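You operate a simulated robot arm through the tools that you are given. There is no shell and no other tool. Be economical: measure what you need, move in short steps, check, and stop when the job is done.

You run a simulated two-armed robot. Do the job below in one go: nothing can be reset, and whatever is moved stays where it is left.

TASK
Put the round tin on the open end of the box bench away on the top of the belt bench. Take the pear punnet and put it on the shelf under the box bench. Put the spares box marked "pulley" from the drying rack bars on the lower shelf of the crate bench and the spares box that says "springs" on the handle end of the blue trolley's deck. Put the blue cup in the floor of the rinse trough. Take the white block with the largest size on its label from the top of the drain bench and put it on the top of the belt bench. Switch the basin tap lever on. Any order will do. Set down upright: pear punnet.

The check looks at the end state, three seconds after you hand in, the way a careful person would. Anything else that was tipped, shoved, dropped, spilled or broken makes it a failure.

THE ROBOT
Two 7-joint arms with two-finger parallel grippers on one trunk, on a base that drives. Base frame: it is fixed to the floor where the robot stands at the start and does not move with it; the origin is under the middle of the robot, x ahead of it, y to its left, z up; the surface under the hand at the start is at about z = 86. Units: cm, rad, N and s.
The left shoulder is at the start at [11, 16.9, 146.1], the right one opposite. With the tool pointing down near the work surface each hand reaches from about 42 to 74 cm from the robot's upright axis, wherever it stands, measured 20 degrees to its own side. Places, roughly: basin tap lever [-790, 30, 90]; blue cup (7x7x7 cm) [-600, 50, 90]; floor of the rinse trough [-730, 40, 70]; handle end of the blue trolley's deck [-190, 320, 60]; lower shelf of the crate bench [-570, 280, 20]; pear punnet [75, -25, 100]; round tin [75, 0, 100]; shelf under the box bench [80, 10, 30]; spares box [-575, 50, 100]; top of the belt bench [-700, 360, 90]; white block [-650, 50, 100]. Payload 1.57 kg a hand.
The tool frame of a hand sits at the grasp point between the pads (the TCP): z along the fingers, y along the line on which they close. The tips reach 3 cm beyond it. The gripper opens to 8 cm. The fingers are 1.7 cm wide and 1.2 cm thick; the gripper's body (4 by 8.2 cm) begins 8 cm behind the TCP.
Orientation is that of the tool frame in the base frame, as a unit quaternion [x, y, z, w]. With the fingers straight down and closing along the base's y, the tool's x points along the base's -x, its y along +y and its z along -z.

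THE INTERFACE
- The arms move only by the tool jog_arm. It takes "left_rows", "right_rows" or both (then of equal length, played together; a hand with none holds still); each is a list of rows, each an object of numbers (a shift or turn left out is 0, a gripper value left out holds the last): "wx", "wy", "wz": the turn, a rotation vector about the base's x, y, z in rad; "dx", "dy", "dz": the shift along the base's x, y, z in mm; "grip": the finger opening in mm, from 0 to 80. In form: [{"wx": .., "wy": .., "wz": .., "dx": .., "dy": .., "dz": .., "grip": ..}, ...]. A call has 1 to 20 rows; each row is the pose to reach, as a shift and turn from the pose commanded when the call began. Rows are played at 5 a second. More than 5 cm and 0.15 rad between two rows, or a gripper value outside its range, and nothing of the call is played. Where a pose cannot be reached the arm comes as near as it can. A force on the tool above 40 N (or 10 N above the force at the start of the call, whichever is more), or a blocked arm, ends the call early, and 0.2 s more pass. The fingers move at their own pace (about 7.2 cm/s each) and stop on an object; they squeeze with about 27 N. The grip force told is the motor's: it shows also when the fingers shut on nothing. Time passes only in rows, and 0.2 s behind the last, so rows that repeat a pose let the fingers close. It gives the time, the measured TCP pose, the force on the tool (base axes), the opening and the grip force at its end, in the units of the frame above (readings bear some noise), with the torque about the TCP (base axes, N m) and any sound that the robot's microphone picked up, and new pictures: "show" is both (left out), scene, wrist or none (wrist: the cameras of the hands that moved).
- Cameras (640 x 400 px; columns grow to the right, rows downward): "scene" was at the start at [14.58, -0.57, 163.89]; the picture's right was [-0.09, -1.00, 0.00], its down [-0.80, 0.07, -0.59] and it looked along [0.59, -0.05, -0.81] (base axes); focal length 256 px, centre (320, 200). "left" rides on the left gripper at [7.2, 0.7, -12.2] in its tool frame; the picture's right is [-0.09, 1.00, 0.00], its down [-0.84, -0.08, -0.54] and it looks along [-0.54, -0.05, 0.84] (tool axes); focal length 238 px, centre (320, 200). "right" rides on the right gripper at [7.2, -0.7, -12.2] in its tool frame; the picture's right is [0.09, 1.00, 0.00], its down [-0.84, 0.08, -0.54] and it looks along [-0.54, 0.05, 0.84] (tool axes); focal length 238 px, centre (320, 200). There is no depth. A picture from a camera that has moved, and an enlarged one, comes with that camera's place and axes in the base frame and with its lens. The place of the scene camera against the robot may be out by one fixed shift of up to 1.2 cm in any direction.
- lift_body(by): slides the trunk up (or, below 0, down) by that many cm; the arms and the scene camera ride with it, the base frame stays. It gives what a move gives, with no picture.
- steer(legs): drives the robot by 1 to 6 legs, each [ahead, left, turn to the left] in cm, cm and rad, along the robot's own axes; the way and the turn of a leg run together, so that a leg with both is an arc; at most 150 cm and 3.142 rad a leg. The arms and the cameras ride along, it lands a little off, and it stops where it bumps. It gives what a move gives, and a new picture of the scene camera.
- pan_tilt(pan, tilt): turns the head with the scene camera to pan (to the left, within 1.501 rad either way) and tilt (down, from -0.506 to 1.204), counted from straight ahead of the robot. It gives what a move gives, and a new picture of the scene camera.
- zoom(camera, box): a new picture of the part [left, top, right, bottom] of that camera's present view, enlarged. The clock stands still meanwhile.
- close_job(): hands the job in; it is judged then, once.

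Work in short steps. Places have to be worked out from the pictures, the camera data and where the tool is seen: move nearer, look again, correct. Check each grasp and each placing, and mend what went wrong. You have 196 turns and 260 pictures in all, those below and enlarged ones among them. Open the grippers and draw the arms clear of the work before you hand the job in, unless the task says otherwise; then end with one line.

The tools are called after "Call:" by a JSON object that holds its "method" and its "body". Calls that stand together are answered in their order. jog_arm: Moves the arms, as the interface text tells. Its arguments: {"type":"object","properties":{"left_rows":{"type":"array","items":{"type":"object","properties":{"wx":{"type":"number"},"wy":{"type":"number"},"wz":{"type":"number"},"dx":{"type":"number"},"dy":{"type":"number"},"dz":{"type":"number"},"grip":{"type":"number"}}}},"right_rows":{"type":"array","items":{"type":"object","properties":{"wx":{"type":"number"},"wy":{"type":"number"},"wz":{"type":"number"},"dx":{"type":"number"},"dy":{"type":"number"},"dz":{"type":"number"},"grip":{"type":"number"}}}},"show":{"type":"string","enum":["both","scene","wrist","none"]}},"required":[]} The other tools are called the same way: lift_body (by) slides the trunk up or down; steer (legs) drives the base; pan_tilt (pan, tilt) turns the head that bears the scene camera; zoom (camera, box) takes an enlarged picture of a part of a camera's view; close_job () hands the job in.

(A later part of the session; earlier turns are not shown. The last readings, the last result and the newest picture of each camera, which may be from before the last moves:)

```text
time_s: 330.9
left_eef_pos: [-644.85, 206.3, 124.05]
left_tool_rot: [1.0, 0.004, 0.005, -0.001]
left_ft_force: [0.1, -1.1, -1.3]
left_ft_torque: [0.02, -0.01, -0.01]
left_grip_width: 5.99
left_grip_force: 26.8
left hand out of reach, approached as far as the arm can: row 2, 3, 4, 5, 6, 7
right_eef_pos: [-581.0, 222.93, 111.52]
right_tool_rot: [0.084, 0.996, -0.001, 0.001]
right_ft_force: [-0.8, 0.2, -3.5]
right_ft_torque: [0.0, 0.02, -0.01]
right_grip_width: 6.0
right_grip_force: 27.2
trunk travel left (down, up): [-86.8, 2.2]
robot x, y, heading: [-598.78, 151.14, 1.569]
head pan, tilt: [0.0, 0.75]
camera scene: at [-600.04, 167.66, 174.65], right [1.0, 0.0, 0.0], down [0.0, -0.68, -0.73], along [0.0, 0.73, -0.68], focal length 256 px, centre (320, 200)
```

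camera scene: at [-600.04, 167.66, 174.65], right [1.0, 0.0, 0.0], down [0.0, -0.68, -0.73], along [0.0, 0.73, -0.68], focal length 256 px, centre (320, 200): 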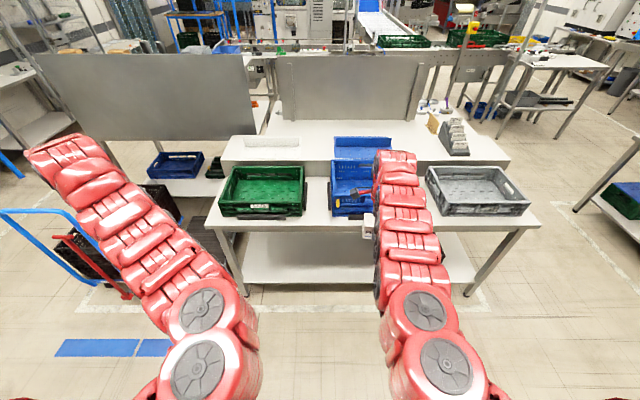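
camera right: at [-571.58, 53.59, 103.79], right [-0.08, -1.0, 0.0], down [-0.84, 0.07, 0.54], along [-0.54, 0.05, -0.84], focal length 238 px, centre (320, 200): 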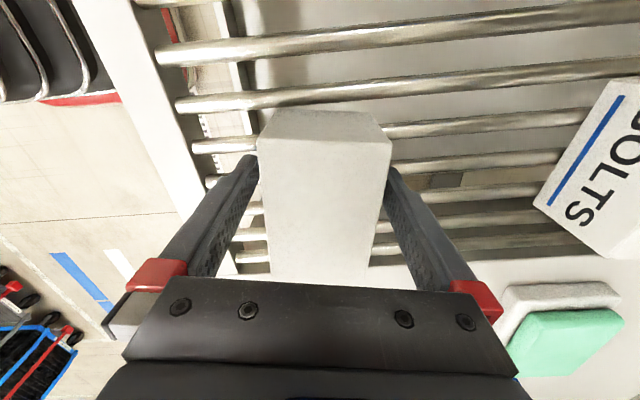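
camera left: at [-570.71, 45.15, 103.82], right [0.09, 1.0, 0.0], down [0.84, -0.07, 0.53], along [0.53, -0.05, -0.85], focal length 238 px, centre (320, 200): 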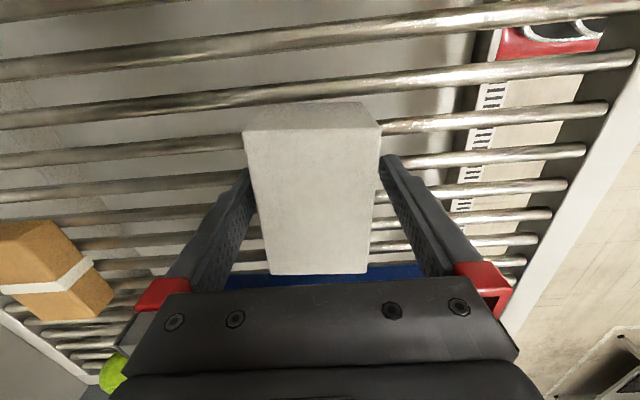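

The left arm is clear to the side. I'll lower the trunk 80 cm in two goes, standing clear of the bench.

Call:
{"method": "lift_body", "body": {"by": -40}}

Call:
{"method": "lift_body", "body": {"by": -40}}

Call:
{"method": "pan_tilt", "body": {"pan": 0.0, "tilt": 0.4}}

```text
time_s: 334.7
left_eef_pos: [-644.54, 206.52, 83.97]
left_tool_rot: [1.0, 0.005, 0.005, -0.001]
left_ft_force: [-0.5, -0.4, -0.2]
left_ft_torque: [0.02, -0.02, 0.03]
left_grip_width: 5.96
left_grip_force: 27.4
right_eef_pos: [-580.82, 223.03, 71.58]
right_tool_rot: [0.086, 0.996, -0.001, 0.002]
right_ft_force: [-0.8, 0.0, -3.3]
right_ft_torque: [0.02, -0.01, -0.01]
right_grip_width: 6.03
right_grip_force: 26.7
trunk travel left (down, up): [-46.8, 42.2]
robot x, y, heading: [-598.51, 151.37, 1.566]
head pan, tilt: [0.0, 0.75]
```

```text
time_s: 338.5
left_eef_pos: [-644.53, 206.44, 44.04]
left_tool_rot: [1.0, 0.004, 0.006, -0.001]
left_ft_force: [-1.1, -0.6, -1.8]
left_ft_torque: [0.02, 0.02, 0.0]
left_grip_width: 5.97
left_grip_force: 26.8
right_eef_pos: [-580.83, 223.02, 31.63]
right_tool_rot: [0.085, 0.996, -0.001, 0.001]
right_ft_force: [-0.2, 0.3, -4.2]
right_ft_torque: [-0.04, -0.01, 0.02]
right_grip_width: 6.02
right_grip_force: 26.9
trunk travel left (down, up): [-6.8, 82.2]
robot x, y, heading: [-599.13, 151.24, 1.566]
head pan, tilt: [0.0, 0.75]
```

```text
time_s: 339.4
left_eef_pos: [-644.47, 206.39, 44.01]
left_tool_rot: [1.0, 0.005, 0.005, -0.001]
left_ft_force: [-1.1, 0.6, -1.1]
left_ft_torque: [0.02, 0.0, -0.03]
left_grip_width: 5.96
left_grip_force: 27.4
right_eef_pos: [-580.82, 223.16, 31.53]
right_tool_rot: [0.085, 0.996, -0.001, 0.001]
right_ft_force: [-0.6, -0.1, -4.6]
right_ft_torque: [0.02, 0.06, 0.04]
right_grip_width: 6.01
right_grip_force: 27.0
trunk travel left (down, up): [-6.8, 82.2]
robot x, y, heading: [-599.5, 150.81, 1.566]
head pan, tilt: [0.0, 0.4]
camera scene: at [-599.83, 168.74, 97.74], right [1.0, 0.0, 0.0], down [0.0, -0.39, -0.92], along [0.0, 0.92, -0.39], focal length 256 px, centre (320, 200)
```

scene: 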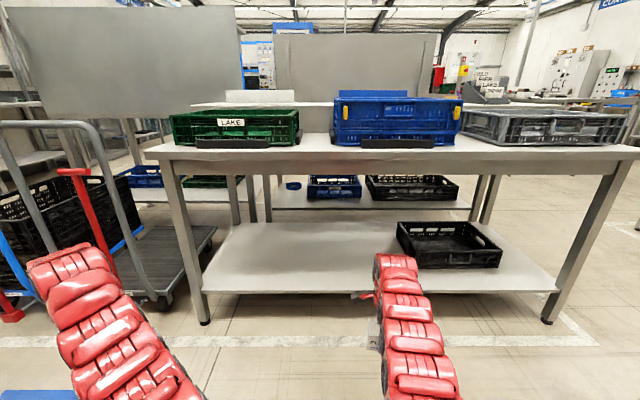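

Clear view: the shelf surface is at z of about 21 with its front edge at y 253, and the black crate begins at x of about -562. I'll drive in 37 cm with the box held low over the shelf.

Call:
{"method": "steer", "body": {"legs": [[20, 0, 0]]}}

Call:
{"method": "steer", "body": {"legs": [[17, 0, 0]]}}

Call:
{"method": "zoom", "body": {"camera": "right", "box": [0, 0, 640, 400]}}

```text
time_s: 341.0
left_eef_pos: [-644.56, 226.13, 43.95]
left_tool_rot: [1.0, 0.004, 0.004, -0.001]
left_ft_force: [-0.2, 0.5, -1.4]
left_ft_torque: [-0.01, 0.02, 0.0]
left_grip_width: 5.98
left_grip_force: 27.1
right_eef_pos: [-580.75, 242.94, 31.32]
right_tool_rot: [0.085, 0.996, -0.001, 0.0]
right_ft_force: [-0.7, 0.7, -3.7]
right_ft_torque: [-0.02, 0.03, -0.03]
right_grip_width: 6.02
right_grip_force: 27.1
trunk travel left (down, up): [-6.8, 82.2]
robot x, y, heading: [-598.97, 170.76, 1.567]
head pan, tilt: [0.0, 0.4]
camera scene: at [-599.8, 188.57, 97.74], right [1.0, 0.0, 0.0], down [0.0, -0.39, -0.92], along [0.0, 0.92, -0.39], focal length 256 px, centre (320, 200)
```

scene: 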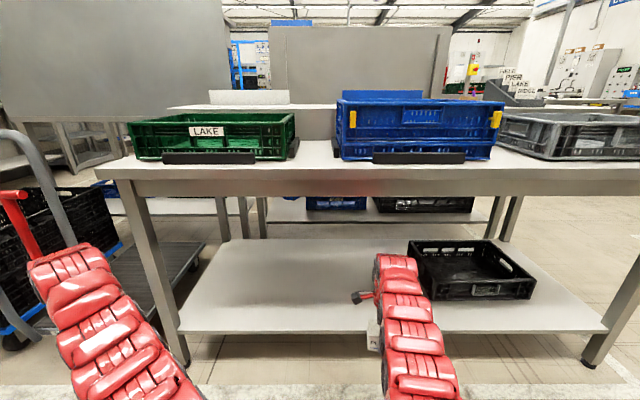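

```text
time_s: 342.4
left_eef_pos: [-644.55, 243.33, 44.09]
left_tool_rot: [1.0, 0.004, 0.006, -0.001]
left_ft_force: [0.5, -0.2, -1.0]
left_ft_torque: [0.02, 0.0, -0.04]
left_grip_width: 5.98
left_grip_force: 27.3
right_eef_pos: [-580.81, 259.85, 31.52]
right_tool_rot: [0.084, 0.996, -0.001, 0.001]
right_ft_force: [-1.0, -0.7, -4.0]
right_ft_torque: [0.03, 0.02, -0.01]
right_grip_width: 5.98
right_grip_force: 26.9
trunk travel left (down, up): [-6.8, 82.2]
robot x, y, heading: [-598.97, 188.09, 1.564]
head pan, tilt: [0.0, 0.4]
camera scene: at [-599.79, 205.56, 97.74], right [1.0, 0.0, 0.0], down [0.0, -0.39, -0.92], along [0.0, 0.92, -0.39], focal length 256 px, centre (320, 200)
```

scene: 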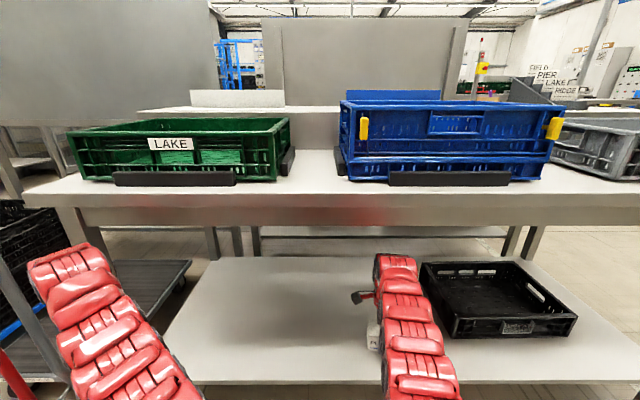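

```text
1.00 times, centred on (320, 200) of right (not enlarged: the box is as wide or as high as the picture)
camera zoom: at [-588.04, 260.49, 43.73], right [0.08, 1.0, 0.0], down [0.84, -0.06, 0.54], along [0.54, -0.04, -0.84], focal length 238 px, centre (320, 200)
```

zoom: 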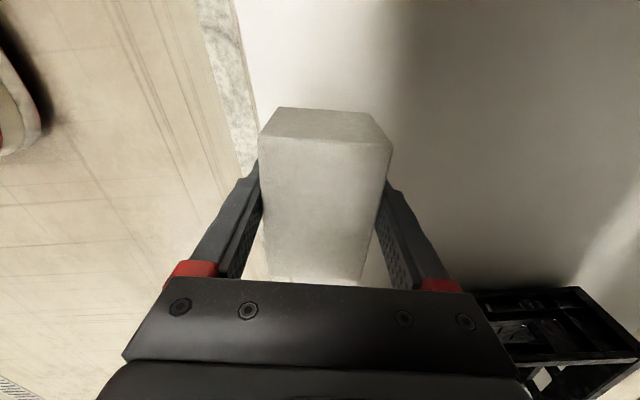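

The box is over the shelf but close to the edge. I'll go 3 cm further and extend 3 cm, then lower until it touches.

Call:
{"method": "steer", "body": {"legs": [[3, 0, 0]]}}

Call:
{"method": "jog_arm", "body": {"right_rows": [{"dy": 15, "dz": -10}, {"dy": 25, "dz": -25}, {"dy": 25, "dz": -40}, {"dy": 25, "dz": -48}, {"dy": 25, "dz": -54}, {"dy": 25, "dz": -58}, {"dy": 25, "dz": -62}, {"dy": 25, "dz": -66}, {"dy": 25, "dz": -70}, {"dy": 25, "dz": -74}, {"dy": 25, "dz": -78}], "show": "wrist"}}

```text
time_s: 343.2
left_eef_pos: [-644.6, 246.1, 44.05]
left_tool_rot: [1.0, 0.004, 0.006, -0.001]
left_ft_force: [-0.4, 0.0, -1.4]
left_ft_torque: [0.03, -0.01, -0.02]
left_grip_width: 6.0
left_grip_force: 27.1
right_eef_pos: [-580.85, 262.74, 31.5]
right_tool_rot: [0.084, 0.996, -0.001, 0.002]
right_ft_force: [-0.8, 0.1, -3.7]
right_ft_torque: [0.0, 0.03, 0.02]
right_grip_width: 6.0
right_grip_force: 26.5
trunk travel left (down, up): [-6.8, 82.2]
robot x, y, heading: [-599.07, 191.08, 1.572]
head pan, tilt: [0.0, 0.4]
camera scene: at [-599.79, 208.55, 97.74], right [1.0, 0.0, 0.0], down [0.0, -0.39, -0.92], along [0.0, 0.92, -0.39], focal length 256 px, centre (320, 200)
```

scene: 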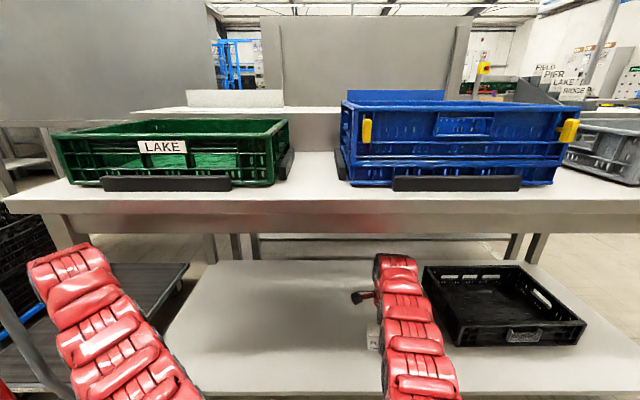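

```text
time_s: 345.6
left_eef_pos: [-644.62, 246.13, 44.01]
left_tool_rot: [1.0, 0.004, 0.006, -0.001]
left_ft_force: [-0.1, -0.6, -1.9]
left_ft_torque: [0.02, 0.01, 0.0]
left_grip_width: 5.99
left_grip_force: 26.8
right_eef_pos: [-581.04, 262.56, 25.06]
right_tool_rot: [0.085, 0.996, -0.002, 0.0]
right_ft_force: [0.3, -0.1, -3.9]
right_ft_torque: [0.0, 0.02, 0.01]
right_grip_width: 6.01
right_grip_force: 27.2
right hand out of reach, approached as far as the arm can: row 1, 2, 3, 4, 5, 6, 7, 8, 9, 10, 11
trunk travel left (down, up): [-6.8, 82.2]
robot x, y, heading: [-598.74, 191.02, 1.571]
head pan, tilt: [0.0, 0.4]
camera right: at [-588.2, 263.21, 37.31], right [0.08, 1.0, 0.0], down [0.84, -0.06, 0.54], along [0.54, -0.04, -0.84], focal length 238 px, centre (320, 200)
```

right: 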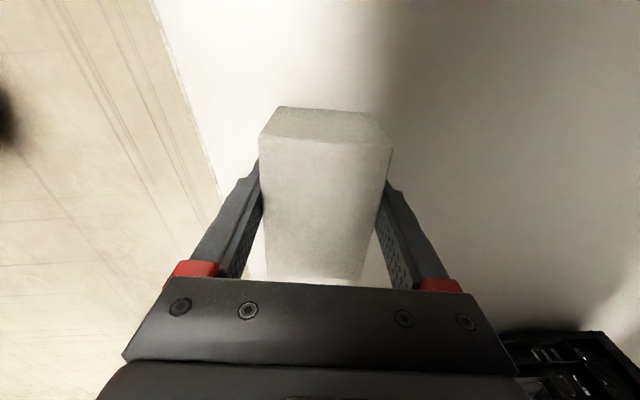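

It's about 5 cm inside the edge, and weight alone shows on the sensor. I'll finish the descent with the trunk.

Call:
{"method": "lift_body", "body": {"by": -1}}

Call:
{"method": "lift_body", "body": {"by": -0.6}}

```text
time_s: 346.2
left_eef_pos: [-644.49, 246.15, 43.03]
left_tool_rot: [1.0, 0.005, 0.006, -0.001]
left_ft_force: [0.3, 0.6, -2.0]
left_ft_torque: [-0.02, -0.02, -0.02]
left_grip_width: 5.97
left_grip_force: 27.3
right_eef_pos: [-580.92, 262.71, 24.06]
right_tool_rot: [0.086, 0.996, -0.001, 0.0]
right_ft_force: [-1.0, -0.8, -3.5]
right_ft_torque: [0.01, 0.05, -0.02]
right_grip_width: 5.99
right_grip_force: 27.2
trunk travel left (down, up): [-5.8, 83.2]
robot x, y, heading: [-599.04, 191.14, 1.569]
head pan, tilt: [0.0, 0.4]
```

```text
time_s: 346.8
left_eef_pos: [-644.42, 246.08, 42.47]
left_tool_rot: [1.0, 0.004, 0.006, -0.001]
left_ft_force: [-0.1, 0.3, -2.2]
left_ft_torque: [0.01, -0.01, 0.02]
left_grip_width: 5.97
left_grip_force: 26.9
right_eef_pos: [-580.96, 262.67, 23.74]
right_tool_rot: [0.085, 0.996, 0.001, 0.001]
right_ft_force: [0.3, 0.8, 9.5]
right_ft_torque: [-0.4, 0.14, 0.06]
right_grip_width: 5.98
right_grip_force: 26.8
trunk travel left (down, up): [-5.2, 83.8]
robot x, y, heading: [-598.59, 191.16, 1.567]
head pan, tilt: [0.0, 0.4]
```

Contact. I'll open and raise the hand off the box.

Call:
{"method": "jog_arm", "body": {"right_rows": [{"dz": 1, "grip": 70}, {"dz": 1, "grip": 80}, {"dz": 1, "grip": 80}, {"dz": 30, "grip": 80}, {"dz": 70}, {"dz": 110}, {"dz": 110}], "show": "wrist"}}

```text
time_s: 348.4
left_eef_pos: [-644.5, 246.18, 42.33]
left_tool_rot: [1.0, 0.004, 0.005, -0.002]
left_ft_force: [-0.4, -0.3, -1.9]
left_ft_torque: [0.01, -0.03, 0.05]
left_grip_width: 5.98
left_grip_force: 27.8
right_eef_pos: [-580.92, 262.47, 34.6]
right_tool_rot: [0.084, 0.996, -0.001, 0.002]
right_ft_force: [0.3, -0.4, -0.2]
right_ft_torque: [-0.02, 0.0, 0.01]
right_grip_width: 8.01
right_grip_force: 0.0
trunk travel left (down, up): [-5.2, 83.8]
robot x, y, heading: [-598.94, 191.04, 1.563]
head pan, tilt: [0.0, 0.4]
camera right: at [-588.11, 263.22, 46.8], right [0.08, 1.0, 0.0], down [0.84, -0.06, 0.54], along [0.54, -0.04, -0.84], focal length 238 px, centre (320, 200)
```

right: 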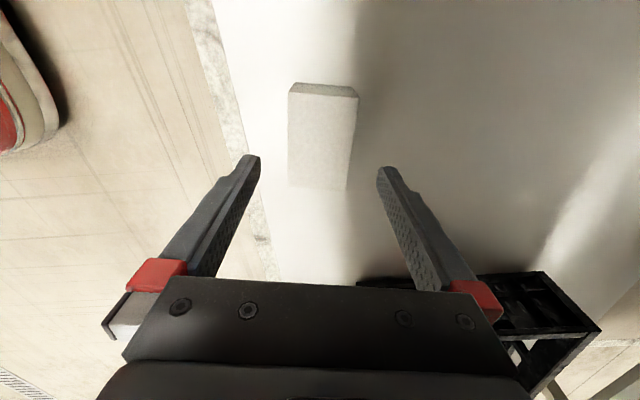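

PULLEY rests on the lower shelf. I'll back out, raise the trunk, and drive toward the blue trolley.

Call:
{"method": "steer", "body": {"legs": [[-40, 0, 0]]}}

Call:
{"method": "lift_body", "body": {"by": 40}}

Call:
{"method": "lift_body", "body": {"by": 30}}

Call:
{"method": "steer", "body": {"legs": [[0, 0, -1.57], [130, 0, 0], [130, 0, 0]]}}

Call:
{"method": "pan_tilt", "body": {"pan": 0.7, "tilt": 0.6}}

```text
time_s: 350.9
left_eef_pos: [-644.48, 206.08, 42.3]
left_tool_rot: [1.0, 0.003, 0.005, -0.001]
left_ft_force: [-0.2, 0.7, -1.5]
left_ft_torque: [-0.02, 0.0, -0.01]
left_grip_width: 5.91
left_grip_force: 26.7
right_eef_pos: [-580.77, 222.46, 34.63]
right_tool_rot: [0.086, 0.996, -0.001, 0.001]
right_ft_force: [-0.5, 0.7, 0.2]
right_ft_torque: [-0.01, 0.01, 0.0]
right_grip_width: 8.01
right_grip_force: 0.0
trunk travel left (down, up): [-5.2, 83.8]
robot x, y, heading: [-598.99, 151.14, 1.568]
head pan, tilt: [0.0, 0.4]
camera scene: at [-599.84, 168.33, 96.15], right [1.0, 0.0, 0.0], down [0.0, -0.39, -0.92], along [0.0, 0.92, -0.39], focal length 256 px, centre (320, 200)
```

scene: 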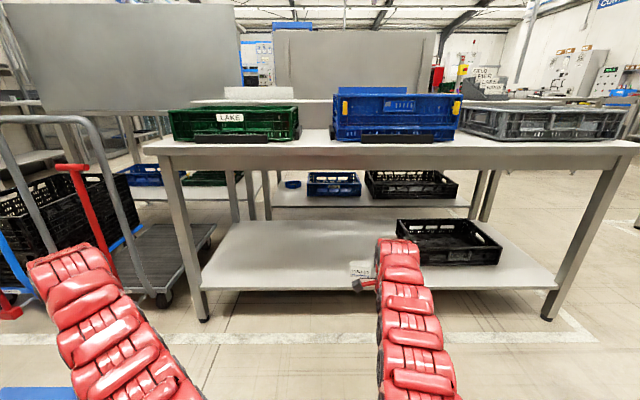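

```text
time_s: 354.7
left_eef_pos: [-644.47, 206.23, 82.35]
left_tool_rot: [1.0, 0.003, 0.005, -0.001]
left_ft_force: [-1.0, -0.3, -0.8]
left_ft_torque: [0.03, 0.01, 0.0]
left_grip_width: 5.95
left_grip_force: 26.7
right_eef_pos: [-580.8, 222.26, 74.45]
right_tool_rot: [0.086, 0.996, -0.001, 0.002]
right_ft_force: [0.1, -0.9, -0.3]
right_ft_torque: [-0.01, -0.02, -0.02]
right_grip_width: 8.0
right_grip_force: 0.1
trunk travel left (down, up): [-45.2, 43.8]
robot x, y, heading: [-599.17, 150.7, 1.567]
head pan, tilt: [0.0, 0.4]
```

```text
time_s: 357.7
left_eef_pos: [-644.33, 206.13, 112.39]
left_tool_rot: [1.0, 0.004, 0.006, -0.001]
left_ft_force: [-0.7, 0.6, -1.1]
left_ft_torque: [-0.01, 0.05, -0.01]
left_grip_width: 5.97
left_grip_force: 26.2
right_eef_pos: [-580.77, 222.32, 104.66]
right_tool_rot: [0.086, 0.996, -0.002, 0.002]
right_ft_force: [0.1, 0.4, 0.1]
right_ft_torque: [0.02, -0.02, -0.01]
right_grip_width: 8.0
right_grip_force: 0.1
trunk travel left (down, up): [-75.2, 13.8]
robot x, y, heading: [-599.08, 151.05, 1.563]
head pan, tilt: [0.0, 0.4]
```

```text
time_s: 374.2
left_eef_pos: [-283.96, 192.62, 112.36]
left_tool_rot: [-0.706, 0.708, -0.004, -0.003]
left_ft_force: [0.5, 0.5, -1.0]
left_ft_torque: [0.02, -0.02, 0.04]
left_grip_width: 5.97
left_grip_force: 26.7
right_eef_pos: [-268.1, 128.94, 104.62]
right_tool_rot: [0.767, 0.642, -0.002, 0.001]
right_ft_force: [-0.3, 0.3, 0.1]
right_ft_torque: [0.0, -0.02, -0.03]
right_grip_width: 8.0
right_grip_force: 0.0
trunk travel left (down, up): [-75.2, 13.8]
robot x, y, heading: [-339.15, 147.32, -0.01]
head pan, tilt: [0.0, 0.4]
camera scene: at [-323.01, 147.61, 166.15], right [-0.01, -1.0, 0.0], down [-0.39, 0.0, -0.92], along [0.92, -0.01, -0.39], focal length 256 px, centre (320, 200)
```

scene: 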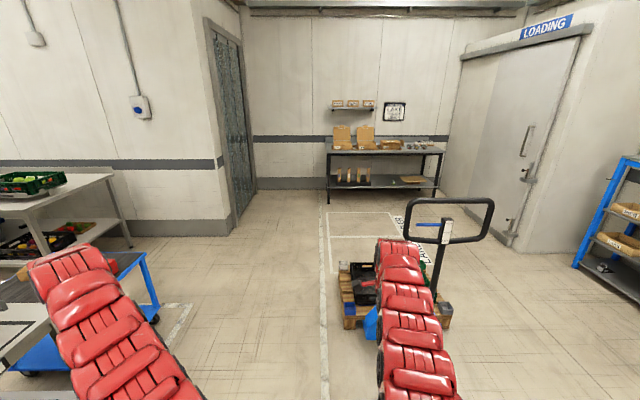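

```text
time_s: 375.3
left_eef_pos: [-284.02, 192.64, 112.51]
left_tool_rot: [0.708, -0.707, 0.004, 0.003]
left_ft_force: [0.4, 0.6, -1.3]
left_ft_torque: [0.02, 0.02, -0.01]
left_grip_width: 5.91
left_grip_force: 27.4
right_eef_pos: [-268.13, 128.87, 104.52]
right_tool_rot: [0.768, 0.641, -0.002, 0.001]
right_ft_force: [1.1, -0.6, -0.7]
right_ft_torque: [-0.03, -0.01, -0.01]
right_grip_width: 7.99
right_grip_force: 0.0
trunk travel left (down, up): [-75.2, 13.8]
robot x, y, heading: [-339.45, 147.66, -0.008]
head pan, tilt: [0.7, 0.6]
camera scene: at [-325.44, 153.33, 164.33], right [0.64, -0.77, 0.0], down [-0.44, -0.36, -0.83], along [0.64, 0.52, -0.56], focal length 256 px, centre (320, 200)
```

scene: 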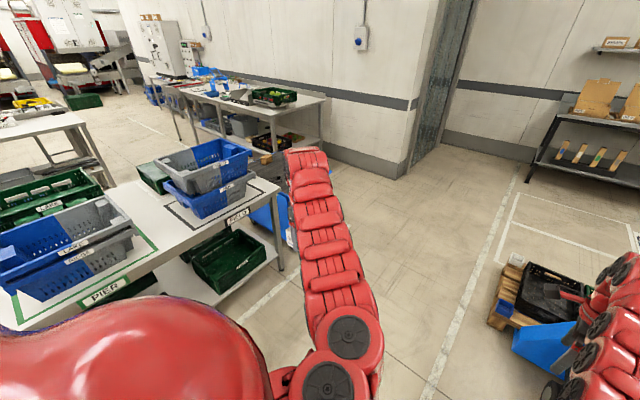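

The trolley is ahead to the left, at about x -235…-176 and y 275–345. The pallet-truck handle is near my right hand's path, so I'll shift left first, then go forward and turn to face the trolley.

Call:
{"method": "steer", "body": {"legs": [[0, 30, 0], [120, 0, 0], [0, 0, 1.57]]}}

Call:
{"method": "pan_tilt", "body": {"pan": 0.0, "tilt": 0.8}}

```text
time_s: 386.8
left_eef_pos: [-267.31, 231.25, 112.49]
left_tool_rot: [1.0, 0.018, 0.005, -0.001]
left_ft_force: [-0.2, 0.7, -0.3]
left_ft_torque: [0.0, -0.03, 0.05]
left_grip_width: 5.98
left_grip_force: 26.7
right_eef_pos: [-204.04, 249.4, 104.52]
right_tool_rot: [0.072, 0.997, -0.001, 0.001]
right_ft_force: [0.6, 0.3, -0.5]
right_ft_torque: [-0.02, -0.01, 0.0]
right_grip_width: 8.01
right_grip_force: 0.0
trunk travel left (down, up): [-75.2, 13.8]
robot x, y, heading: [-220.33, 177.39, 1.599]
head pan, tilt: [0.7, 0.6]
camera scene: at [-227.07, 192.13, 164.33], right [0.75, 0.66, 0.0], down [0.38, -0.42, -0.82], along [-0.55, 0.62, -0.57], focal length 256 px, centre (320, 200)
```

scene: 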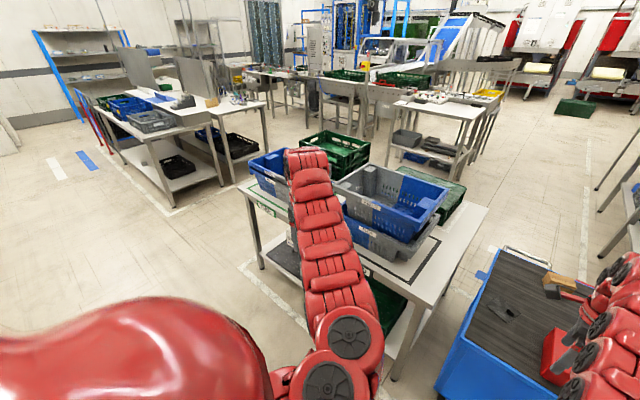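

```text
time_s: 387.9
left_eef_pos: [-267.15, 231.22, 112.48]
left_tool_rot: [1.0, 0.018, 0.004, -0.001]
left_ft_force: [-0.2, 0.1, -1.9]
left_ft_torque: [0.02, -0.02, 0.0]
left_grip_width: 5.97
left_grip_force: 26.9
right_eef_pos: [-203.98, 249.31, 104.57]
right_tool_rot: [0.072, 0.997, -0.001, 0.002]
right_ft_force: [-0.8, 0.5, -0.4]
right_ft_torque: [0.0, 0.03, -0.01]
right_grip_width: 8.0
right_grip_force: 0.1
trunk travel left (down, up): [-75.2, 13.8]
robot x, y, heading: [-220.32, 177.56, 1.592]
head pan, tilt: [0.0, 0.799]
camera scene: at [-221.42, 193.58, 162.64], right [1.0, 0.03, 0.0], down [0.02, -0.72, -0.7], along [-0.02, 0.7, -0.72], focal length 256 px, centre (320, 200)
```

scene: 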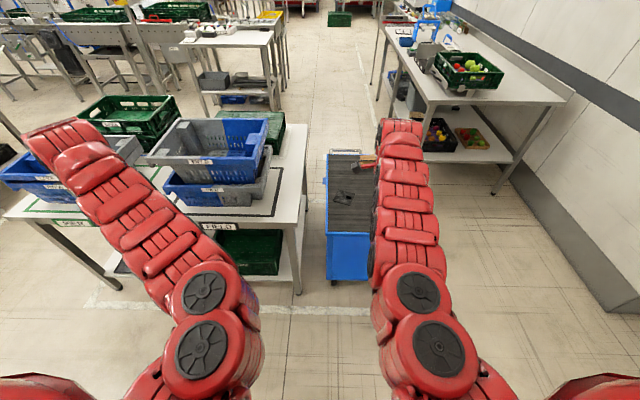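

Call:
{"method": "zoom", "body": {"camera": "scene", "box": [290, 130, 450, 300]}}

Call:
{"method": "pan_tilt", "body": {"pan": -0.9, "tilt": 0.8}}

```text
2.35 times, centred on (370, 215) of scene
camera zoom: at [-221.42, 193.58, 162.64], right [1.0, 0.03, 0.0], down [0.02, -0.72, -0.7], along [-0.02, 0.7, -0.72], focal length 603 px, centre (202, 165)
```

zoom: 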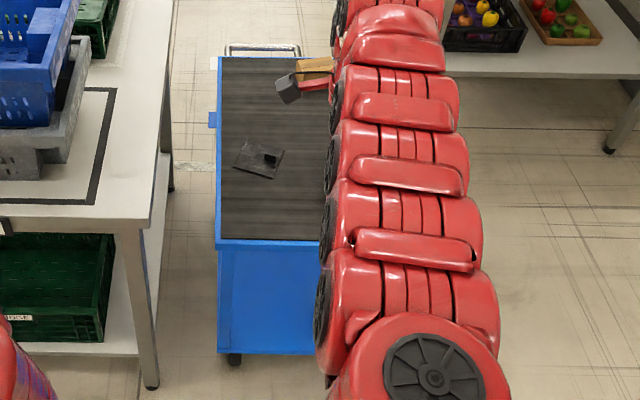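

```text
time_s: 389.1
left_eef_pos: [-267.06, 231.26, 112.34]
left_tool_rot: [1.0, 0.019, 0.005, -0.001]
left_ft_force: [-0.6, 0.9, -1.4]
left_ft_torque: [-0.02, -0.06, 0.02]
left_grip_width: 5.96
left_grip_force: 27.2
right_eef_pos: [-203.94, 249.38, 104.41]
right_tool_rot: [0.071, 0.997, -0.001, 0.001]
right_ft_force: [0.0, 0.2, 0.0]
right_ft_torque: [-0.04, 0.04, 0.03]
right_grip_width: 8.01
right_grip_force: 0.0
trunk travel left (down, up): [-75.2, 13.8]
robot x, y, heading: [-220.22, 177.39, 1.598]
head pan, tilt: [-0.901, 0.799]
camera scene: at [-215.02, 190.7, 162.64], right [0.64, -0.77, 0.0], down [-0.55, -0.46, -0.7], along [0.53, 0.45, -0.72], focal length 256 px, centre (320, 200)
```

scene: 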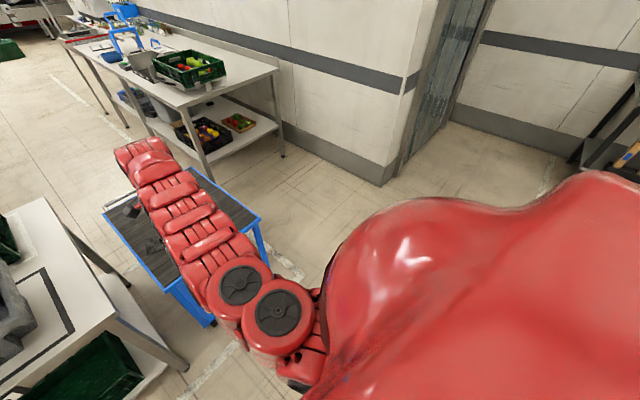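

The trolley deck spans about y 271–336 (z of about 60), with its handle at the far (+y) end, out of reach from here. I'll go round to its open east side and face it diagonally.

Call:
{"method": "steer", "body": {"legs": [[0, -95, 0], [0, 0, 0.7]]}}

Call:
{"method": "pan_tilt", "body": {"pan": 0.0, "tilt": 0.7}}

```text
time_s: 395.9
left_eef_pos: [-195.32, 190.96, 112.42]
left_tool_rot: [0.933, 0.361, 0.004, -0.003]
left_ft_force: [0.2, 0.5, -2.5]
left_ft_torque: [-0.01, -0.02, 0.01]
left_grip_width: 5.96
left_grip_force: 26.5
right_eef_pos: [-158.52, 245.56, 104.6]
right_tool_rot: [-0.275, 0.961, 0.0, 0.003]
right_ft_force: [0.0, 0.1, 0.1]
right_ft_torque: [-0.03, 0.01, -0.01]
right_grip_width: 8.0
right_grip_force: 0.1
trunk travel left (down, up): [-75.2, 13.8]
robot x, y, heading: [-124.78, 179.86, 2.299]
head pan, tilt: [-0.901, 0.799]
camera scene: at [-129.39, 194.15, 162.64], right [0.99, -0.17, 0.0], down [-0.12, -0.71, -0.7], along [0.12, 0.69, -0.72], focal length 256 px, centre (320, 200)
```

scene: 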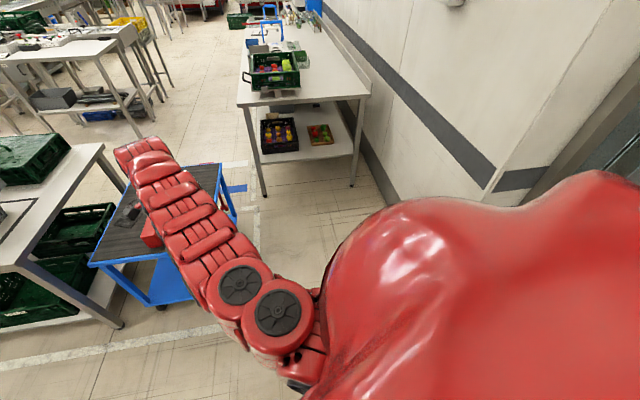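

```text
time_s: 397.1
left_eef_pos: [-195.39, 190.95, 112.33]
left_tool_rot: [0.933, 0.361, 0.004, -0.003]
left_ft_force: [0.1, -0.5, -0.8]
left_ft_torque: [0.01, -0.01, 0.02]
left_grip_width: 5.98
left_grip_force: 26.4
right_eef_pos: [-158.64, 245.59, 104.56]
right_tool_rot: [-0.276, 0.961, 0.0, 0.002]
right_ft_force: [-0.3, 1.3, 0.2]
right_ft_torque: [-0.02, 0.02, -0.01]
right_grip_width: 8.01
right_grip_force: 0.0
trunk travel left (down, up): [-75.2, 13.8]
robot x, y, heading: [-124.68, 180.15, 2.3]
head pan, tilt: [0.0, 0.7]
camera scene: at [-136.43, 192.54, 163.47], right [0.75, 0.66, 0.0], down [0.43, -0.48, -0.76], along [-0.51, 0.57, -0.64], focal length 256 px, centre (320, 200)
```

scene: 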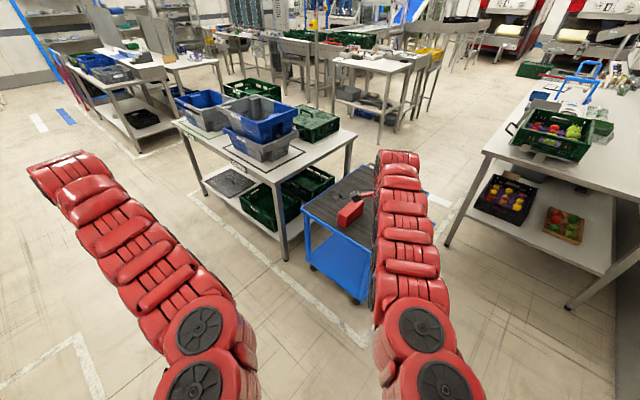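

A red box sits at the near half of the deck, and something brown may be near the handle end. I'll move diagonally into place on the east side and look down.

Call:
{"method": "steer", "body": {"legs": [[78, -65, 0]]}}

Call:
{"method": "pan_tilt", "body": {"pan": 0.2, "tilt": 0.95}}

```text
time_s: 402.4
left_eef_pos: [-198.21, 292.16, 112.53]
left_tool_rot: [0.932, 0.362, 0.005, -0.002]
left_ft_force: [0.4, 0.2, -2.3]
left_ft_torque: [0.0, 0.0, -0.03]
left_grip_width: 5.96
left_grip_force: 26.5
right_eef_pos: [-161.85, 346.85, 104.56]
right_tool_rot: [-0.278, 0.961, 0.0, 0.001]
right_ft_force: [0.0, -0.3, 0.1]
right_ft_torque: [0.01, -0.03, -0.01]
right_grip_width: 7.98
right_grip_force: 0.1
trunk travel left (down, up): [-75.2, 13.8]
robot x, y, heading: [-127.9, 281.53, 2.3]
head pan, tilt: [0.0, 0.7]
camera scene: at [-139.43, 293.94, 163.47], right [0.74, 0.67, 0.0], down [0.43, -0.48, -0.76], along [-0.51, 0.57, -0.64], focal length 256 px, centre (320, 200)
```

scene: 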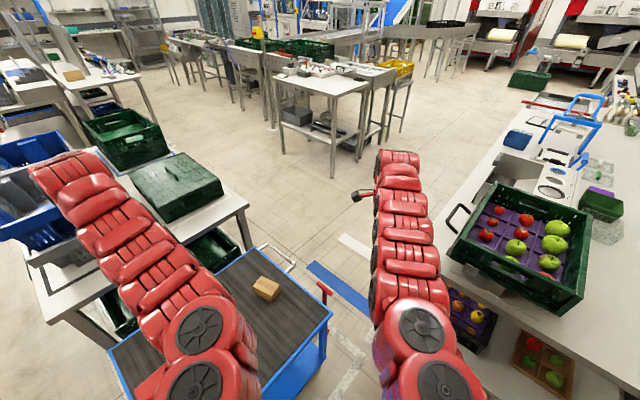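

```text
time_s: 403.1
left_eef_pos: [-198.21, 292.14, 112.3]
left_tool_rot: [0.932, 0.362, 0.005, -0.003]
left_ft_force: [-0.7, -0.4, -1.3]
left_ft_torque: [0.01, 0.02, -0.02]
left_grip_width: 5.98
left_grip_force: 27.1
right_eef_pos: [-161.79, 346.89, 104.49]
right_tool_rot: [-0.278, 0.961, 0.0, 0.002]
right_ft_force: [0.1, 0.2, 0.2]
right_ft_torque: [0.01, 0.01, 0.0]
right_grip_width: 8.01
right_grip_force: 0.0
trunk travel left (down, up): [-75.2, 13.8]
robot x, y, heading: [-127.46, 281.49, 2.299]
head pan, tilt: [0.201, 0.949]
camera scene: at [-139.6, 291.99, 161.49], right [0.6, 0.8, 0.0], down [0.65, -0.49, -0.58], along [-0.47, 0.35, -0.81], focal length 256 px, centre (320, 200)
```

scene: 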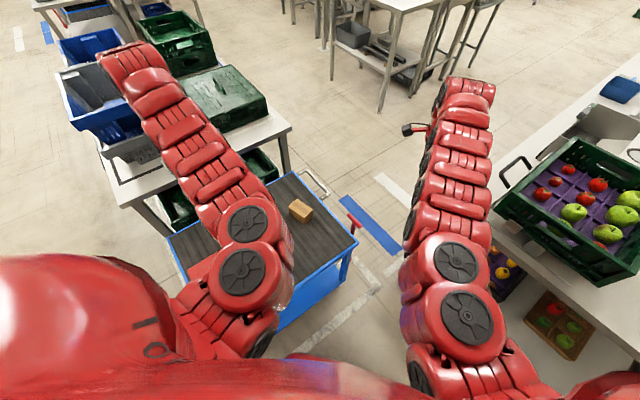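

The handle end is the far end, at y up to 336. A wooden block lies at (-198, 324), leaving room to its east at about (-182.5, 321). I'll bring the SPRINGS box over that spot and raise the right hand a little.

Call:
{"method": "jog_arm", "body": {"left_rows": [{"dx": 20, "dy": 38, "dz": -20}, {"dx": 40, "dy": 76, "dz": -40}, {"dx": 60, "dy": 114, "dz": -60}, {"dx": 82, "dy": 152, "dz": -80}, {"dx": 104, "dy": 190, "dz": -100}, {"dx": 126, "dy": 228, "dz": -120}, {"dx": 146, "dy": 264, "dz": -130}, {"dx": 157, "dy": 288, "dz": -140}], "right_rows": [{"dz": 20}, {"dz": 40}, {"dz": 60}, {"dz": 80}, {"dz": 100}, {"dz": 100}, {"dz": 100}, {"dz": 100}], "show": "both"}}

```text
time_s: 404.9
left_eef_pos: [-182.5, 321.11, 98.41]
left_tool_rot: [0.932, 0.362, 0.003, -0.002]
left_ft_force: [0.9, -0.6, -0.9]
left_ft_torque: [0.0, -0.01, 0.0]
left_grip_width: 5.96
left_grip_force: 27.2
left hand out of reach, approached as far as the arm can: row 1, 2, 3, 4, 5
right_eef_pos: [-161.78, 346.93, 114.66]
right_tool_rot: [-0.277, 0.961, -0.001, 0.001]
right_ft_force: [0.0, 0.6, 0.6]
right_ft_torque: [0.0, 0.01, -0.02]
right_grip_width: 8.0
right_grip_force: 0.2
trunk travel left (down, up): [-75.2, 13.8]
robot x, y, heading: [-127.78, 281.51, 2.304]
head pan, tilt: [0.201, 0.949]
camera scene: at [-139.53, 292.0, 161.49], right [0.6, 0.8, 0.0], down [0.65, -0.49, -0.58], along [-0.47, 0.35, -0.81], focal length 256 px, centre (320, 200)
camera right: at [-167.54, 342.6, 126.76], right [-0.61, 0.79, 0.0], down [0.67, 0.51, 0.54], along [0.43, 0.33, -0.84], focal length 238 px, centre (320, 200)
camera left: at [-176.71, 325.4, 110.67], right [0.6, -0.8, 0.0], down [-0.67, -0.51, 0.53], along [-0.43, -0.32, -0.85], focal length 238 px, centre (320, 200)
```

scene: 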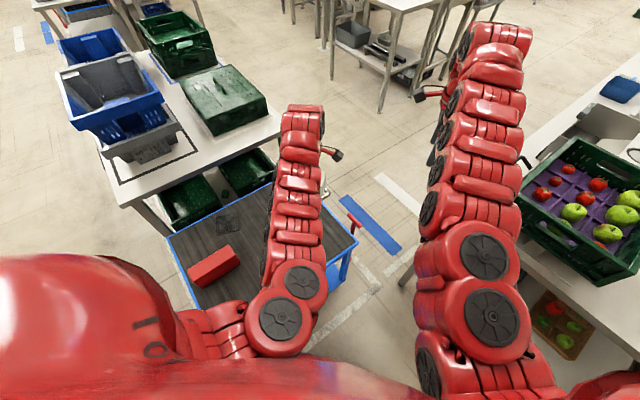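
right: 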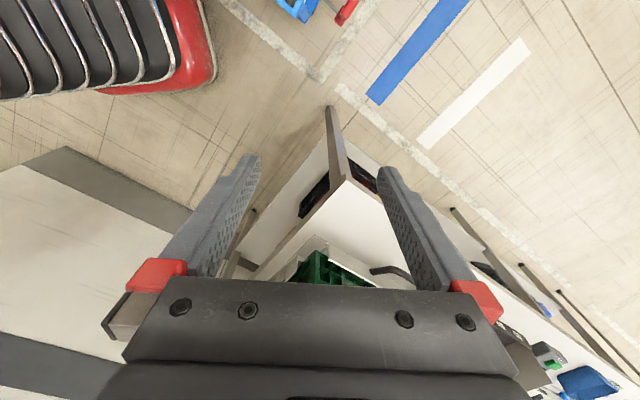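
left: 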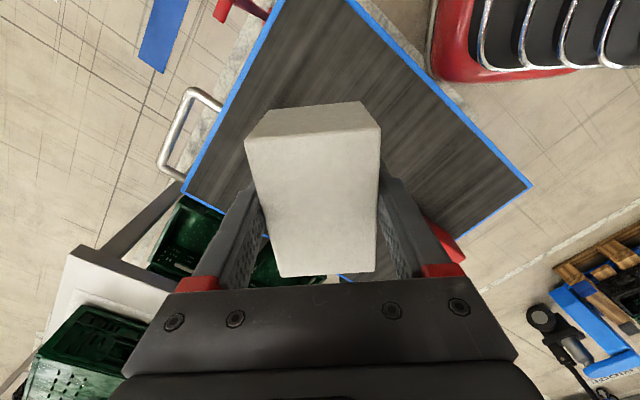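

The box is over the clear east part of the handle end. I'll lower the trunk 28 cm and look again before setting down.

Call:
{"method": "lift_body", "body": {"by": -28}}

Call:
{"method": "zoom", "body": {"camera": "left", "box": [0, 0, 640, 400]}}

Call:
{"method": "pan_tilt", "body": {"pan": 0.4, "tilt": 0.8}}

```text
time_s: 407.8
left_eef_pos: [-182.49, 320.84, 70.34]
left_tool_rot: [0.932, 0.362, 0.005, -0.003]
left_ft_force: [-0.5, 0.8, -2.0]
left_ft_torque: [-0.01, -0.03, 0.01]
left_grip_width: 5.98
left_grip_force: 26.5
right_eef_pos: [-161.74, 346.78, 86.61]
right_tool_rot: [-0.278, 0.961, 0.0, 0.002]
right_ft_force: [-0.9, -0.5, -0.2]
right_ft_torque: [0.0, -0.01, 0.01]
right_grip_width: 8.0
right_grip_force: 0.0
trunk travel left (down, up): [-47.2, 41.8]
robot x, y, heading: [-127.71, 281.2, 2.299]
head pan, tilt: [0.201, 0.949]
```

```text
1.00 times, centred on (320, 200) of left (not enlarged: the box is as wide or as high as the picture)
camera zoom: at [-176.77, 325.35, 82.71], right [0.6, -0.8, 0.0], down [-0.67, -0.51, 0.53], along [-0.43, -0.32, -0.85], focal length 238 px, centre (320, 200)
```

zoom: 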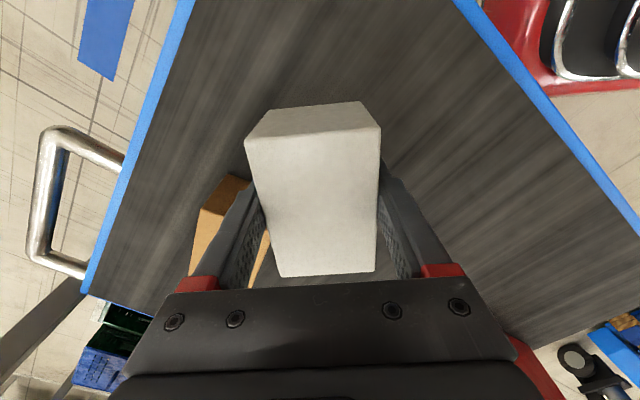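

```text
time_s: 408.5
left_eef_pos: [-182.47, 321.01, 70.39]
left_tool_rot: [0.932, 0.362, 0.005, -0.002]
left_ft_force: [-0.2, 0.3, -1.5]
left_ft_torque: [0.02, 0.01, 0.0]
left_grip_width: 5.95
left_grip_force: 26.8
right_eef_pos: [-161.86, 346.94, 86.45]
right_tool_rot: [-0.277, 0.961, 0.0, 0.002]
right_ft_force: [-0.1, -0.2, 0.2]
right_ft_torque: [-0.01, 0.01, 0.0]
right_grip_width: 8.01
right_grip_force: 0.2
trunk travel left (down, up): [-47.2, 41.8]
robot x, y, heading: [-127.84, 281.59, 2.301]
head pan, tilt: [0.4, 0.799]
camera scene: at [-141.04, 291.09, 134.64], right [0.43, 0.9, 0.0], down [0.65, -0.31, -0.7], along [-0.63, 0.3, -0.72], focal length 256 px, centre (320, 200)
```

scene: 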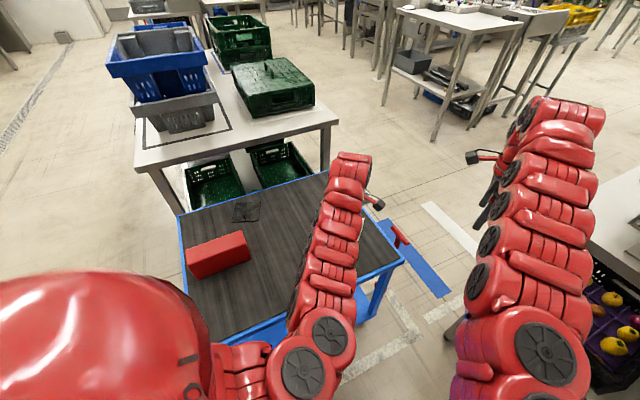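

The wooden block's corner is close to my far finger. I'll shift the box 3 cm away from it, then lower until contact.

Call:
{"method": "jog_arm", "body": {"left_rows": [{"dx": 15, "dy": -25}, {"dx": 15, "dy": -25, "dz": -25}, {"dx": 15, "dy": -25, "dz": -40}, {"dx": 15, "dy": -25, "dz": -48}, {"dx": 15, "dy": -25, "dz": -54}, {"dx": 15, "dy": -25, "dz": -58}, {"dx": 15, "dy": -25, "dz": -62}, {"dx": 15, "dy": -25, "dz": -66}, {"dx": 15, "dy": -25, "dz": -70}, {"dx": 15, "dy": -25, "dz": -74}, {"dx": 15, "dy": -25, "dz": -78}], "show": "wrist"}}

```text
time_s: 410.1
left_eef_pos: [-180.94, 318.5, 65.06]
left_tool_rot: [0.932, 0.361, 0.002, -0.008]
left_ft_force: [12.4, -11.3, 33.1]
left_ft_torque: [-1.37, -1.03, 0.13]
left_grip_width: 5.97
left_grip_force: 26.7
right_eef_pos: [-161.5, 346.7, 86.79]
right_tool_rot: [-0.277, 0.961, 0.002, 0.001]
right_ft_force: [0.5, -0.4, 0.3]
right_ft_torque: [0.0, -0.02, -0.02]
right_grip_width: 7.98
right_grip_force: 0.1
trunk travel left (down, up): [-47.2, 41.8]
robot x, y, heading: [-127.94, 281.85, 2.302]
head pan, tilt: [0.4, 0.799]
stopped in row 7 (left hand): the force on the tool passed its limit at 48 N (the readings are from after the stop); the commanded pose is now the measured one
camera left: at [-175.13, 322.71, 77.29], right [0.6, -0.8, -0.01], down [-0.67, -0.52, 0.53], along [-0.43, -0.31, -0.84], focal length 238 px, centre (320, 200)
```

left: 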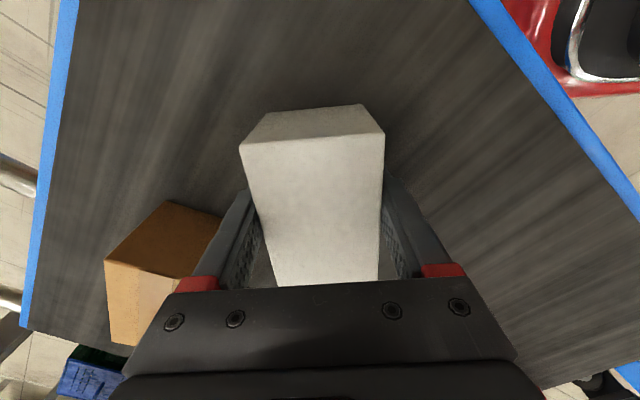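

Contact at z of about 65. I'll ease up 3 mm, check the force, and then open.

Call:
{"method": "jog_arm", "body": {"left_rows": [{"dz": 2}, {"dz": 3}, {"dz": 3}], "show": "none"}}

Call:
{"method": "jog_arm", "body": {"left_rows": [{"grip": 66}, {"grip": 80}, {"grip": 80}, {"grip": 80}], "show": "wrist"}}

```text
time_s: 410.9
left_eef_pos: [-181.06, 318.6, 65.16]
left_tool_rot: [0.932, 0.361, 0.003, -0.006]
left_ft_force: [6.7, -5.1, 13.7]
left_ft_torque: [-0.6, -0.55, 0.17]
left_grip_width: 5.99
left_grip_force: 27.1
right_eef_pos: [-161.77, 346.84, 86.71]
right_tool_rot: [-0.278, 0.961, 0.001, 0.001]
right_ft_force: [0.6, -0.8, -0.6]
right_ft_torque: [0.02, 0.0, 0.01]
right_grip_width: 7.97
right_grip_force: 0.1
trunk travel left (down, up): [-47.2, 41.8]
robot x, y, heading: [-127.71, 281.25, 2.304]
head pan, tilt: [0.4, 0.799]
```

```text
time_s: 411.9
left_eef_pos: [-181.19, 318.69, 65.0]
left_tool_rot: [0.932, 0.362, 0.002, -0.007]
left_ft_force: [-8.7, 10.1, 19.0]
left_ft_torque: [-0.32, -0.13, -0.12]
left_grip_width: 6.73
left_grip_force: 0.1
right_eef_pos: [-161.78, 346.87, 86.54]
right_tool_rot: [-0.277, 0.961, 0.0, 0.0]
right_ft_force: [0.0, 0.6, -0.1]
right_ft_torque: [0.01, -0.01, 0.04]
right_grip_width: 8.0
right_grip_force: 0.1
trunk travel left (down, up): [-47.2, 41.8]
robot x, y, heading: [-127.86, 281.52, 2.302]
head pan, tilt: [0.4, 0.799]
camera left: at [-175.39, 322.92, 77.29], right [0.6, -0.8, -0.01], down [-0.67, -0.52, 0.54], along [-0.43, -0.32, -0.84], focal length 238 px, centre (320, 200)
```

left: 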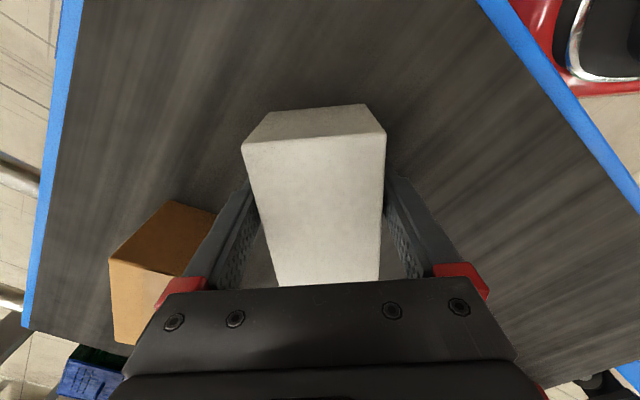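

The fingers are dragging on the deck. I'll raise a few mm so they open fully.

Call:
{"method": "jog_arm", "body": {"left_rows": [{"dz": 5, "grip": 80}, {"dz": 8, "grip": 80}, {"dz": 8, "grip": 80}, {"dz": 8, "grip": 80}], "show": "wrist"}}

```text
time_s: 412.9
left_eef_pos: [-181.07, 318.59, 65.77]
left_tool_rot: [0.932, 0.362, 0.003, -0.005]
left_ft_force: [0.1, 0.2, 0.5]
left_ft_torque: [-0.01, 0.0, 0.05]
left_grip_width: 8.01
left_grip_force: 0.1
right_eef_pos: [-161.89, 346.79, 86.48]
right_tool_rot: [-0.278, 0.961, 0.0, 0.001]
right_ft_force: [-0.3, 0.3, 0.4]
right_ft_torque: [-0.02, 0.01, 0.0]
right_grip_width: 8.0
right_grip_force: 0.0
trunk travel left (down, up): [-47.2, 41.8]
robot x, y, heading: [-127.63, 281.49, 2.3]
head pan, tilt: [0.4, 0.799]
camera left: at [-175.36, 322.91, 77.97], right [0.6, -0.8, -0.01], down [-0.67, -0.51, 0.53], along [-0.43, -0.32, -0.85], focal length 238 px, centre (320, 200)
```

left: 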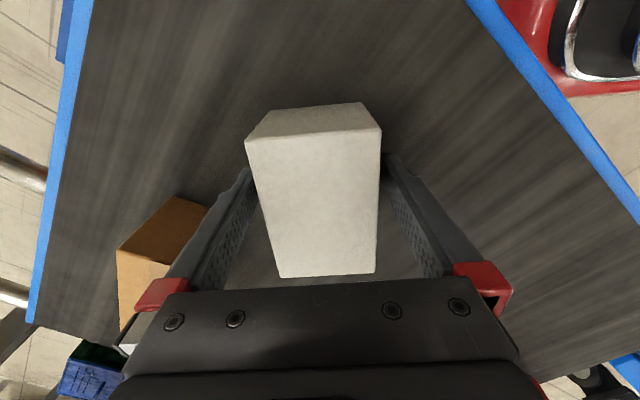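

The fingers are open and clear of the box. I'll raise with the trunk and check the placing.

Call:
{"method": "lift_body", "body": {"by": 30}}

Call:
{"method": "zoom", "body": {"camera": "left", "box": [0, 0, 640, 400]}}

Call:
{"method": "steer", "body": {"legs": [[-35, 0, 0]]}}

Call:
{"method": "pan_tilt", "body": {"pan": 0.2, "tilt": 0.6}}

```text
time_s: 415.9
left_eef_pos: [-181.16, 318.69, 95.74]
left_tool_rot: [0.932, 0.362, 0.004, -0.006]
left_ft_force: [0.0, -0.3, -0.3]
left_ft_torque: [-0.03, 0.0, 0.01]
left_grip_width: 8.01
left_grip_force: 0.1
right_eef_pos: [-161.84, 346.89, 116.55]
right_tool_rot: [-0.278, 0.961, 0.0, 0.002]
right_ft_force: [0.0, -0.6, 0.3]
right_ft_torque: [-0.01, -0.02, 0.03]
right_grip_width: 8.0
right_grip_force: 0.1
trunk travel left (down, up): [-77.2, 11.8]
robot x, y, heading: [-127.47, 281.21, 2.299]
head pan, tilt: [0.4, 0.799]
```

```text
1.00 times, centred on (320, 200) of left (not enlarged: the box is as wide or as high as the picture)
camera zoom: at [-175.38, 322.93, 107.97], right [0.6, -0.8, -0.01], down [-0.67, -0.51, 0.53], along [-0.43, -0.32, -0.85], focal length 238 px, centre (320, 200)
```

zoom: 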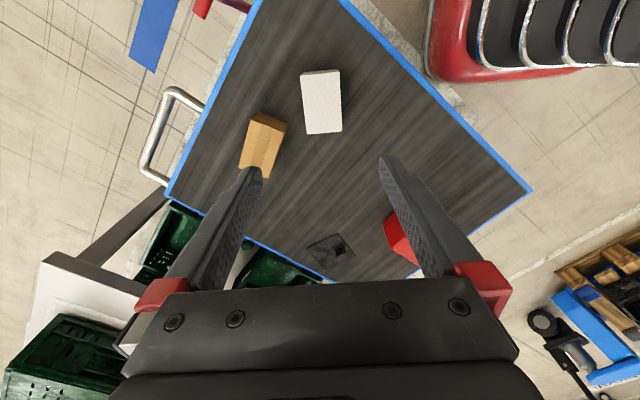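

```text
time_s: 418.1
left_eef_pos: [-157.73, 292.83, 95.59]
left_tool_rot: [0.933, 0.361, 0.004, -0.007]
left_ft_force: [0.5, -0.3, -0.7]
left_ft_torque: [0.02, -0.03, 0.0]
left_grip_width: 7.98
left_grip_force: 0.0
right_eef_pos: [-138.26, 321.06, 116.41]
right_tool_rot: [-0.275, 0.961, -0.001, 0.001]
right_ft_force: [0.8, 0.1, 1.3]
right_ft_torque: [-0.03, -0.05, 0.03]
right_grip_width: 7.98
right_grip_force: 0.1
trunk travel left (down, up): [-77.2, 11.8]
robot x, y, heading: [-104.38, 255.05, 2.294]
head pan, tilt: [0.4, 0.799]
camera scene: at [-117.79, 265.13, 164.64], right [0.43, 0.9, 0.0], down [0.65, -0.31, -0.7], along [-0.63, 0.3, -0.72], focal length 256 px, centre (320, 200)
```

scene: 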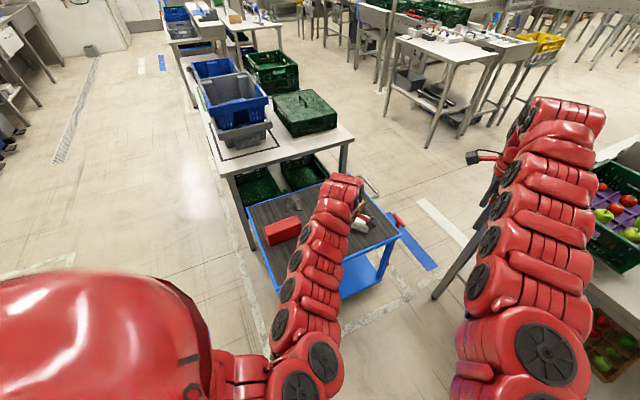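

```text
time_s: 418.9
left_eef_pos: [-157.73, 292.79, 95.65]
left_tool_rot: [0.933, 0.36, 0.002, -0.005]
left_ft_force: [-0.8, 0.0, -0.1]
left_ft_torque: [0.02, -0.02, 0.0]
left_grip_width: 8.0
left_grip_force: 0.1
right_eef_pos: [-138.24, 320.91, 116.54]
right_tool_rot: [-0.275, 0.962, 0.001, 0.0]
right_ft_force: [-0.4, 0.5, 0.6]
right_ft_torque: [0.0, 0.01, -0.01]
right_grip_width: 8.0
right_grip_force: 0.0
trunk travel left (down, up): [-77.2, 11.8]
robot x, y, heading: [-104.74, 255.2, 2.299]
head pan, tilt: [0.201, 0.6]
camera scene: at [-117.5, 266.85, 166.34], right [0.6, 0.8, 0.0], down [0.45, -0.34, -0.82], along [-0.66, 0.49, -0.57], focal length 256 px, centre (320, 200)
```

scene: 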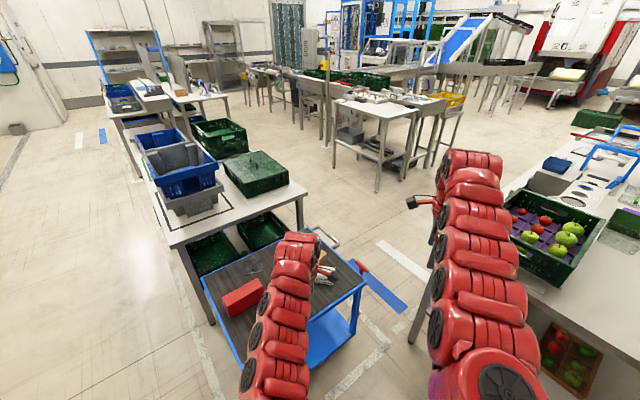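

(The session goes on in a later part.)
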